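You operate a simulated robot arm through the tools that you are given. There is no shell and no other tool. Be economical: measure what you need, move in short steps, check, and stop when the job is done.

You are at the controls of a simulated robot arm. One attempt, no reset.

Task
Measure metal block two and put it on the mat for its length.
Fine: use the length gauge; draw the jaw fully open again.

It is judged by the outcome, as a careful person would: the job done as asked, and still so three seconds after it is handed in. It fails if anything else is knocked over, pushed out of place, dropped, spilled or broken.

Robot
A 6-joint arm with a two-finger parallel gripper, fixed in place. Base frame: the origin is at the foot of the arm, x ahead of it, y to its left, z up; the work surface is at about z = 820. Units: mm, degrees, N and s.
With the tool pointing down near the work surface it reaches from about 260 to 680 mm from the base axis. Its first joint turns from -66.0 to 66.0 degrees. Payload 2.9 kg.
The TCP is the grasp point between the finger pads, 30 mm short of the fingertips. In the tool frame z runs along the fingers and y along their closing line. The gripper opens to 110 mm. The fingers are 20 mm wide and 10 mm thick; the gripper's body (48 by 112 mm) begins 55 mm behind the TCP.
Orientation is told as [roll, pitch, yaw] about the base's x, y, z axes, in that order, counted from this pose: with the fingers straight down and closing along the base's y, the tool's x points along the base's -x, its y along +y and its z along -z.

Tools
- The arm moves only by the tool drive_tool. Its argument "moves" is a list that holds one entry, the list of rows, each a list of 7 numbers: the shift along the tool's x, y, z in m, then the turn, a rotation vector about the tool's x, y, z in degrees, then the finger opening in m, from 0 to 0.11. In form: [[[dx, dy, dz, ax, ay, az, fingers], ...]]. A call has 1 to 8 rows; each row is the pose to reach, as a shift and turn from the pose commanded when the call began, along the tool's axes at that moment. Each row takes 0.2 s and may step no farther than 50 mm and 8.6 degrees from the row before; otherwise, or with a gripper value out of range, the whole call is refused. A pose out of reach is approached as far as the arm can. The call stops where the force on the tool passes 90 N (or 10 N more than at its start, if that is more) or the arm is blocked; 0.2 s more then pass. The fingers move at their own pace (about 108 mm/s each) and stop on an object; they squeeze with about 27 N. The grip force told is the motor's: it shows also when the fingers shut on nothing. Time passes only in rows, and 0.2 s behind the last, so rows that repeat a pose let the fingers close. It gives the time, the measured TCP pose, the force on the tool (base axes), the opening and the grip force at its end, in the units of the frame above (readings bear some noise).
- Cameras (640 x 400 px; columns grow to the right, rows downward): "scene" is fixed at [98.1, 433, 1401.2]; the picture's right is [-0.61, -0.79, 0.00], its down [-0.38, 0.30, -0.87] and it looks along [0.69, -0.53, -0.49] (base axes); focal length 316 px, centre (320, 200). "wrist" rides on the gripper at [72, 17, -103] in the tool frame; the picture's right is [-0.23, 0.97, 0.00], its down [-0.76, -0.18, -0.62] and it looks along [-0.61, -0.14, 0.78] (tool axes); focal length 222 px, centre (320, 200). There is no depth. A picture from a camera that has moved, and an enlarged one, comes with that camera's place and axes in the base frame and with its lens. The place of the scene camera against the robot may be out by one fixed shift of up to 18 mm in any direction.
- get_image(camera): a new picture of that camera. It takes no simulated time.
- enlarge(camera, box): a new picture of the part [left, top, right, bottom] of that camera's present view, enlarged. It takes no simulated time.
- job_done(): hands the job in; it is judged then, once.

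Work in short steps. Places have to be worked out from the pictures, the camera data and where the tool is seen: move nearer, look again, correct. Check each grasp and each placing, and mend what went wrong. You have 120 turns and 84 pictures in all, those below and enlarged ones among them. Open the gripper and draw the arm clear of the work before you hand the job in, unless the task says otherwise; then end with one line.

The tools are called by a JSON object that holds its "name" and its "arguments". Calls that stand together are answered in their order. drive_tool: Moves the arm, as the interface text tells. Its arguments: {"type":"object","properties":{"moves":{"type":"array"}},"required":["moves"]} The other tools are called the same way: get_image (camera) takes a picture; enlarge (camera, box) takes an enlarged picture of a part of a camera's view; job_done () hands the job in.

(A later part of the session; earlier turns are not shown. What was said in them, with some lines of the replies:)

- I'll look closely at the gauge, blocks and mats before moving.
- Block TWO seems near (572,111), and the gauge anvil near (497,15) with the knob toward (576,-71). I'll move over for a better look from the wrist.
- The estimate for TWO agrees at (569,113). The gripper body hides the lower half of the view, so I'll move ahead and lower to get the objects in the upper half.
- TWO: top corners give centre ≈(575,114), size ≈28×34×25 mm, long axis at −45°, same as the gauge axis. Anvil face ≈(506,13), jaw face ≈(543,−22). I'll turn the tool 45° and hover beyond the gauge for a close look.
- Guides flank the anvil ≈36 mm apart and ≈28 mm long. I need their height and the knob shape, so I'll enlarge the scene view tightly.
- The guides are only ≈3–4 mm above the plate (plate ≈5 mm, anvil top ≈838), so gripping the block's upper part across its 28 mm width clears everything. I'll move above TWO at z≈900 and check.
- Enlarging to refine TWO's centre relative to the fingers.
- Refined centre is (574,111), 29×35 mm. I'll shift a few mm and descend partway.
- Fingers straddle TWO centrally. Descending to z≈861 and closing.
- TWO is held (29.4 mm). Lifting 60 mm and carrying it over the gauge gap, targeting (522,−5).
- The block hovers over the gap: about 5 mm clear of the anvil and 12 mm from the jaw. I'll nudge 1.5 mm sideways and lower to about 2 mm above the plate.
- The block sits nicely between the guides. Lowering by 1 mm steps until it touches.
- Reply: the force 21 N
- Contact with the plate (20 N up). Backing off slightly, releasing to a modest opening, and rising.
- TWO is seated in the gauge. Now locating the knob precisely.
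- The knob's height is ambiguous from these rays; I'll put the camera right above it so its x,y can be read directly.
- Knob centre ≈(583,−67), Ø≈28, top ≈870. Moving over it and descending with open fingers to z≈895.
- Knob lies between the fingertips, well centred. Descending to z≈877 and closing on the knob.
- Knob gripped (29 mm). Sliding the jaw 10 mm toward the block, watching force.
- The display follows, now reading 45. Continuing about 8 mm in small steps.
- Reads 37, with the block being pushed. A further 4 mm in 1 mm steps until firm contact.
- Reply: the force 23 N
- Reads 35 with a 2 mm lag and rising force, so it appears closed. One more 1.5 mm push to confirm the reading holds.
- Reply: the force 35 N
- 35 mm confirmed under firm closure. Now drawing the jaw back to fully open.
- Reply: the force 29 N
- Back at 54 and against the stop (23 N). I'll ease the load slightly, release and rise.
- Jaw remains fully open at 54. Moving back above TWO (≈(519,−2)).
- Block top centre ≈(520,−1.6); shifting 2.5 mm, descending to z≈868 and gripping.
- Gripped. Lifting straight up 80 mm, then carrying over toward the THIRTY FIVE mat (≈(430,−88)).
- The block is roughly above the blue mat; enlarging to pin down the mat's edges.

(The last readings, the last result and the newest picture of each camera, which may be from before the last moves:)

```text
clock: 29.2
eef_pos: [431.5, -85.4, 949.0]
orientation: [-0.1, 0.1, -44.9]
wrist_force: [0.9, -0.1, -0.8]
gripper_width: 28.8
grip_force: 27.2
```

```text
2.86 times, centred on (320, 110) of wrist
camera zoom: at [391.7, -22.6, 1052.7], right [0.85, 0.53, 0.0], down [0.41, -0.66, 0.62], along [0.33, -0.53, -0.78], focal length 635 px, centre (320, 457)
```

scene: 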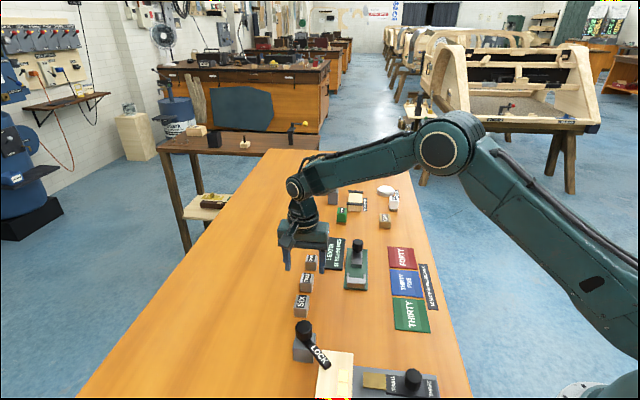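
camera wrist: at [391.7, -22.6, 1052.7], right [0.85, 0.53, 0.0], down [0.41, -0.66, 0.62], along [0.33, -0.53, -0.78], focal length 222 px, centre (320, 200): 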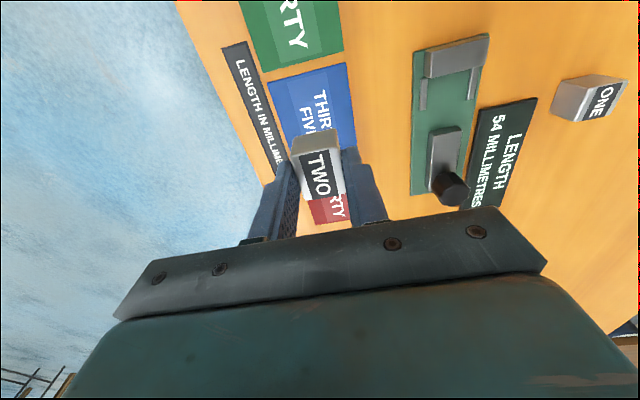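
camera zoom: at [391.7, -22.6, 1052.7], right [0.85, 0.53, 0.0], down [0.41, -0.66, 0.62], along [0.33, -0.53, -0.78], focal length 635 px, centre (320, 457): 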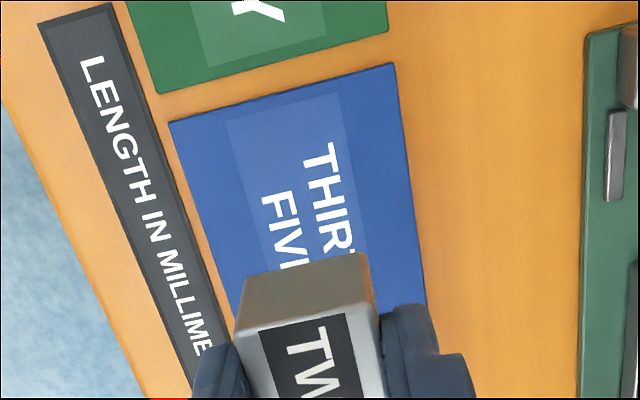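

Combining views: mat centre ≈(432,−93), about 74×92 mm. Shifting there and lowering to a few mm above the mat.

{"name": "drive_tool", "arguments": {"moves": [[[-0.006, -0.0053, 0.0, 0, 0, 0, 0.02], [-0.006, -0.0053, 0.03, 0, 0, 0, 0.02], [-0.006, -0.0053, 0.055, 0, 0, 0, 0.02], [-0.006, -0.0053, 0.075, 0, 0, 0, 0.02], [-0.006, -0.0053, 0.075, 0, 0, 0, 0.02]]]}}

{"name": "get_image", "arguments": {"camera": "wrist"}}

{"name": "enlarge", "arguments": {"camera": "scene", "box": [360, 230, 450, 335]}}

```text
clock: 30.4
eef_pos: [431.9, -92.3, 872.2]
orientation: [0.0, 0.0, -45.0]
wrist_force: [0.3, -0.5, -0.3]
gripper_width: 29.1
grip_force: 27.1
```

```text
40 pictures are left
camera wrist: at [392.5, -30.9, 977.5], right [0.85, 0.53, 0.0], down [0.41, -0.66, 0.62], along [0.33, -0.53, -0.78], focal length 222 px, centre (320, 200)
```

wrist: 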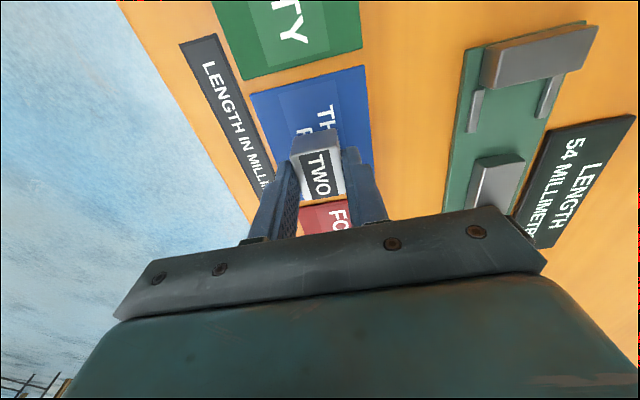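

```text
3.81 times, centred on (405, 282) of scene
camera zoom: at [98.1, 432.9, 1401.2], right [-0.61, -0.79, 0.0], down [-0.38, 0.3, -0.87], along [0.69, -0.53, -0.49], focal length 1204 px, centre (-4, -114)
```

zoom: 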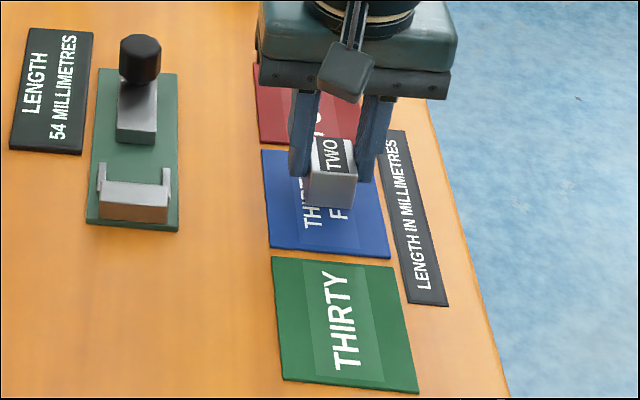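

The block is over the blue mat, slightly toward its far half; shifting 6 mm back toward centre and lowering gently to contact.

{"name": "drive_tool", "arguments": {"moves": [[[0.006, 0, 0.001, 0, 0, 0, 0.02], [0.006, 0, 0.003, 0, 0, 0, 0.02], [0.006, 0, 0.005, 0, 0, 0, 0.02], [0.006, 0, 0.006, 0, 0, 0, 0.02], [0.006, 0, 0.006, 0, 0, 0, 0.02]]]}}

```text
clock: 31.6
eef_pos: [427.4, -90.4, 865.9]
orientation: [0.0, 0.0, -45.1]
wrist_force: [0.1, -0.2, -1.2]
gripper_width: 29.2
grip_force: 26.3
```

No contact yet at 865.9. Going down in 1 mm steps.

{"name": "drive_tool", "arguments": {"moves": [[[0, 0, 0.0008, 0, 0, 0, 0.02], [0, 0, 0.0016, 0, 0, 0, 0.02], [0, 0, 0.0016, 0, 0, 0, 0.02]]]}}

```text
clock: 32.4
eef_pos: [427.7, -91.4, 866.0]
orientation: [0.1, 0.0, -45.0]
wrist_force: [-1.0, 0.9, 2.4]
gripper_width: 29.1
grip_force: 27.0
```

{"name": "drive_tool", "arguments": {"moves": [[[0, 0, 0.0008, 0, 0, 0, 0.02], [0, 0, 0.0015, 0, 0, 0, 0.02], [0, 0, 0.0015, 0, 0, 0, 0.02]]]}}

```text
clock: 33.2
eef_pos: [428.1, -91.1, 865.8]
orientation: [0.1, -0.2, -45.0]
wrist_force: [-3.4, 4.8, 20.3]
gripper_width: 29.4
grip_force: 26.8
```

Firm contact with the mat (20 N). Easing off, opening and rising clear.

{"name": "drive_tool", "arguments": {"moves": [[[0, 0, -0.0015, 0, 0, 0, 0.02], [0, 0, -0.0015, 0, 0, 0, 0.04], [0, 0, -0.0015, 0, 0, 0, 0.055], [0, 0, -0.0015, 0, 0, 0, 0.055], [0, 0, -0.03, 0, 0, 0, 0.055], [0, 0, -0.075, 0, 0, 0, 0.055], [0, 0, -0.12, 0, 0, 0, 0.055]]]}}

{"name": "get_image", "arguments": {"camera": "wrist"}}

{"name": "get_image", "arguments": {"camera": "scene"}}

{"name": "enlarge", "arguments": {"camera": "scene", "box": [300, 225, 450, 335]}}

```text
clock: 34.8
eef_pos: [430.6, -89.0, 983.1]
orientation: [0.0, 0.0, -45.0]
wrist_force: [-0.2, 0.0, -1.0]
gripper_width: 55.1
grip_force: 0.1
```

```text
38 pictures are left
camera wrist: at [390.8, -26.7, 1087.6], right [0.85, 0.53, 0.0], down [0.41, -0.66, 0.62], along [0.33, -0.53, -0.78], focal length 222 px, centre (320, 200)
```

wrist: 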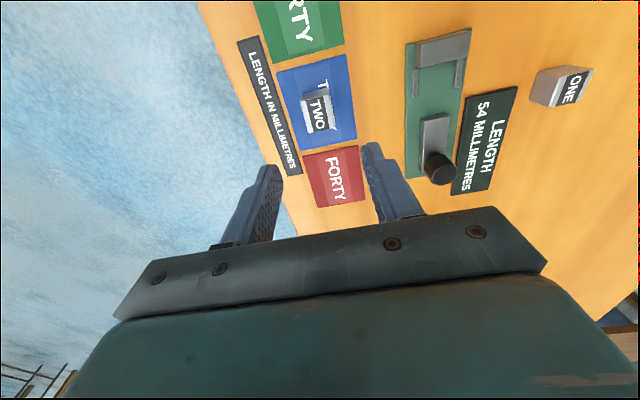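

```text
37 pictures are left
```

scene: 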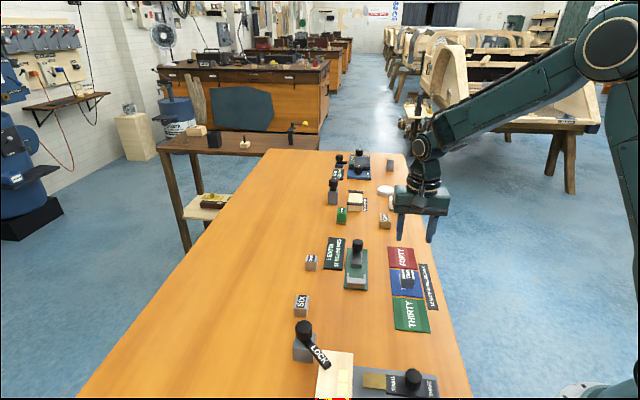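

```text
3.64 times, centred on (375, 280) of scene
camera zoom: at [98.1, 433.0, 1401.2], right [-0.61, -0.79, 0.0], down [-0.38, 0.3, -0.87], along [0.69, -0.53, -0.49], focal length 1150 px, centre (120, -91)
```

zoom: 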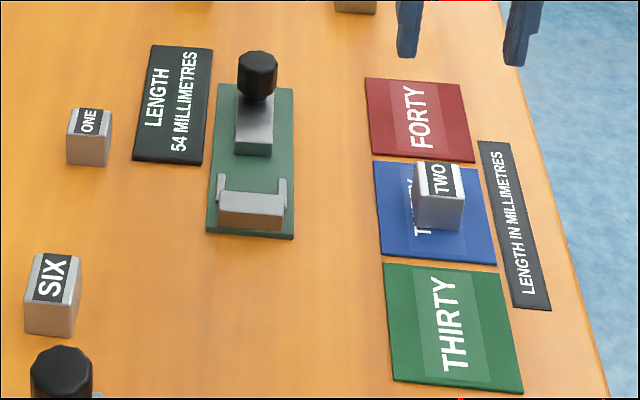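

TWO rests wholly on the THIRTY FIVE mat, the gauge shows 54 (fully open), and everything else is where it was. I'll raise the arm clear with the gripper fully open, then hand in.

{"name": "drive_tool", "arguments": {"moves": [[[0, 0, -0.04, 0, 0, 0, 0.08], [0, 0, -0.08, 0, 0, 0, 0.11], [0, 0, -0.11, 0, 0, 0, 0.11], [0, 0, -0.11, 0, 0, 0, 0.11]]]}}

```text
clock: 35.8
eef_pos: [428.0, -91.6, 1095.5]
orientation: [0.0, -0.1, -45.0]
wrist_force: [0.4, -0.6, 0.5]
gripper_width: 110.0
grip_force: 0.1
```

The arm is clear and the gripper open; handing in.

{"name": "job_done", "arguments": {}}

```text
The job is handed in.
```

Metal block two measured 35 mm on the length gauge and now sits on the THIRTY FIVE mat; the gauge jaw is drawn fully open again, reading 54.
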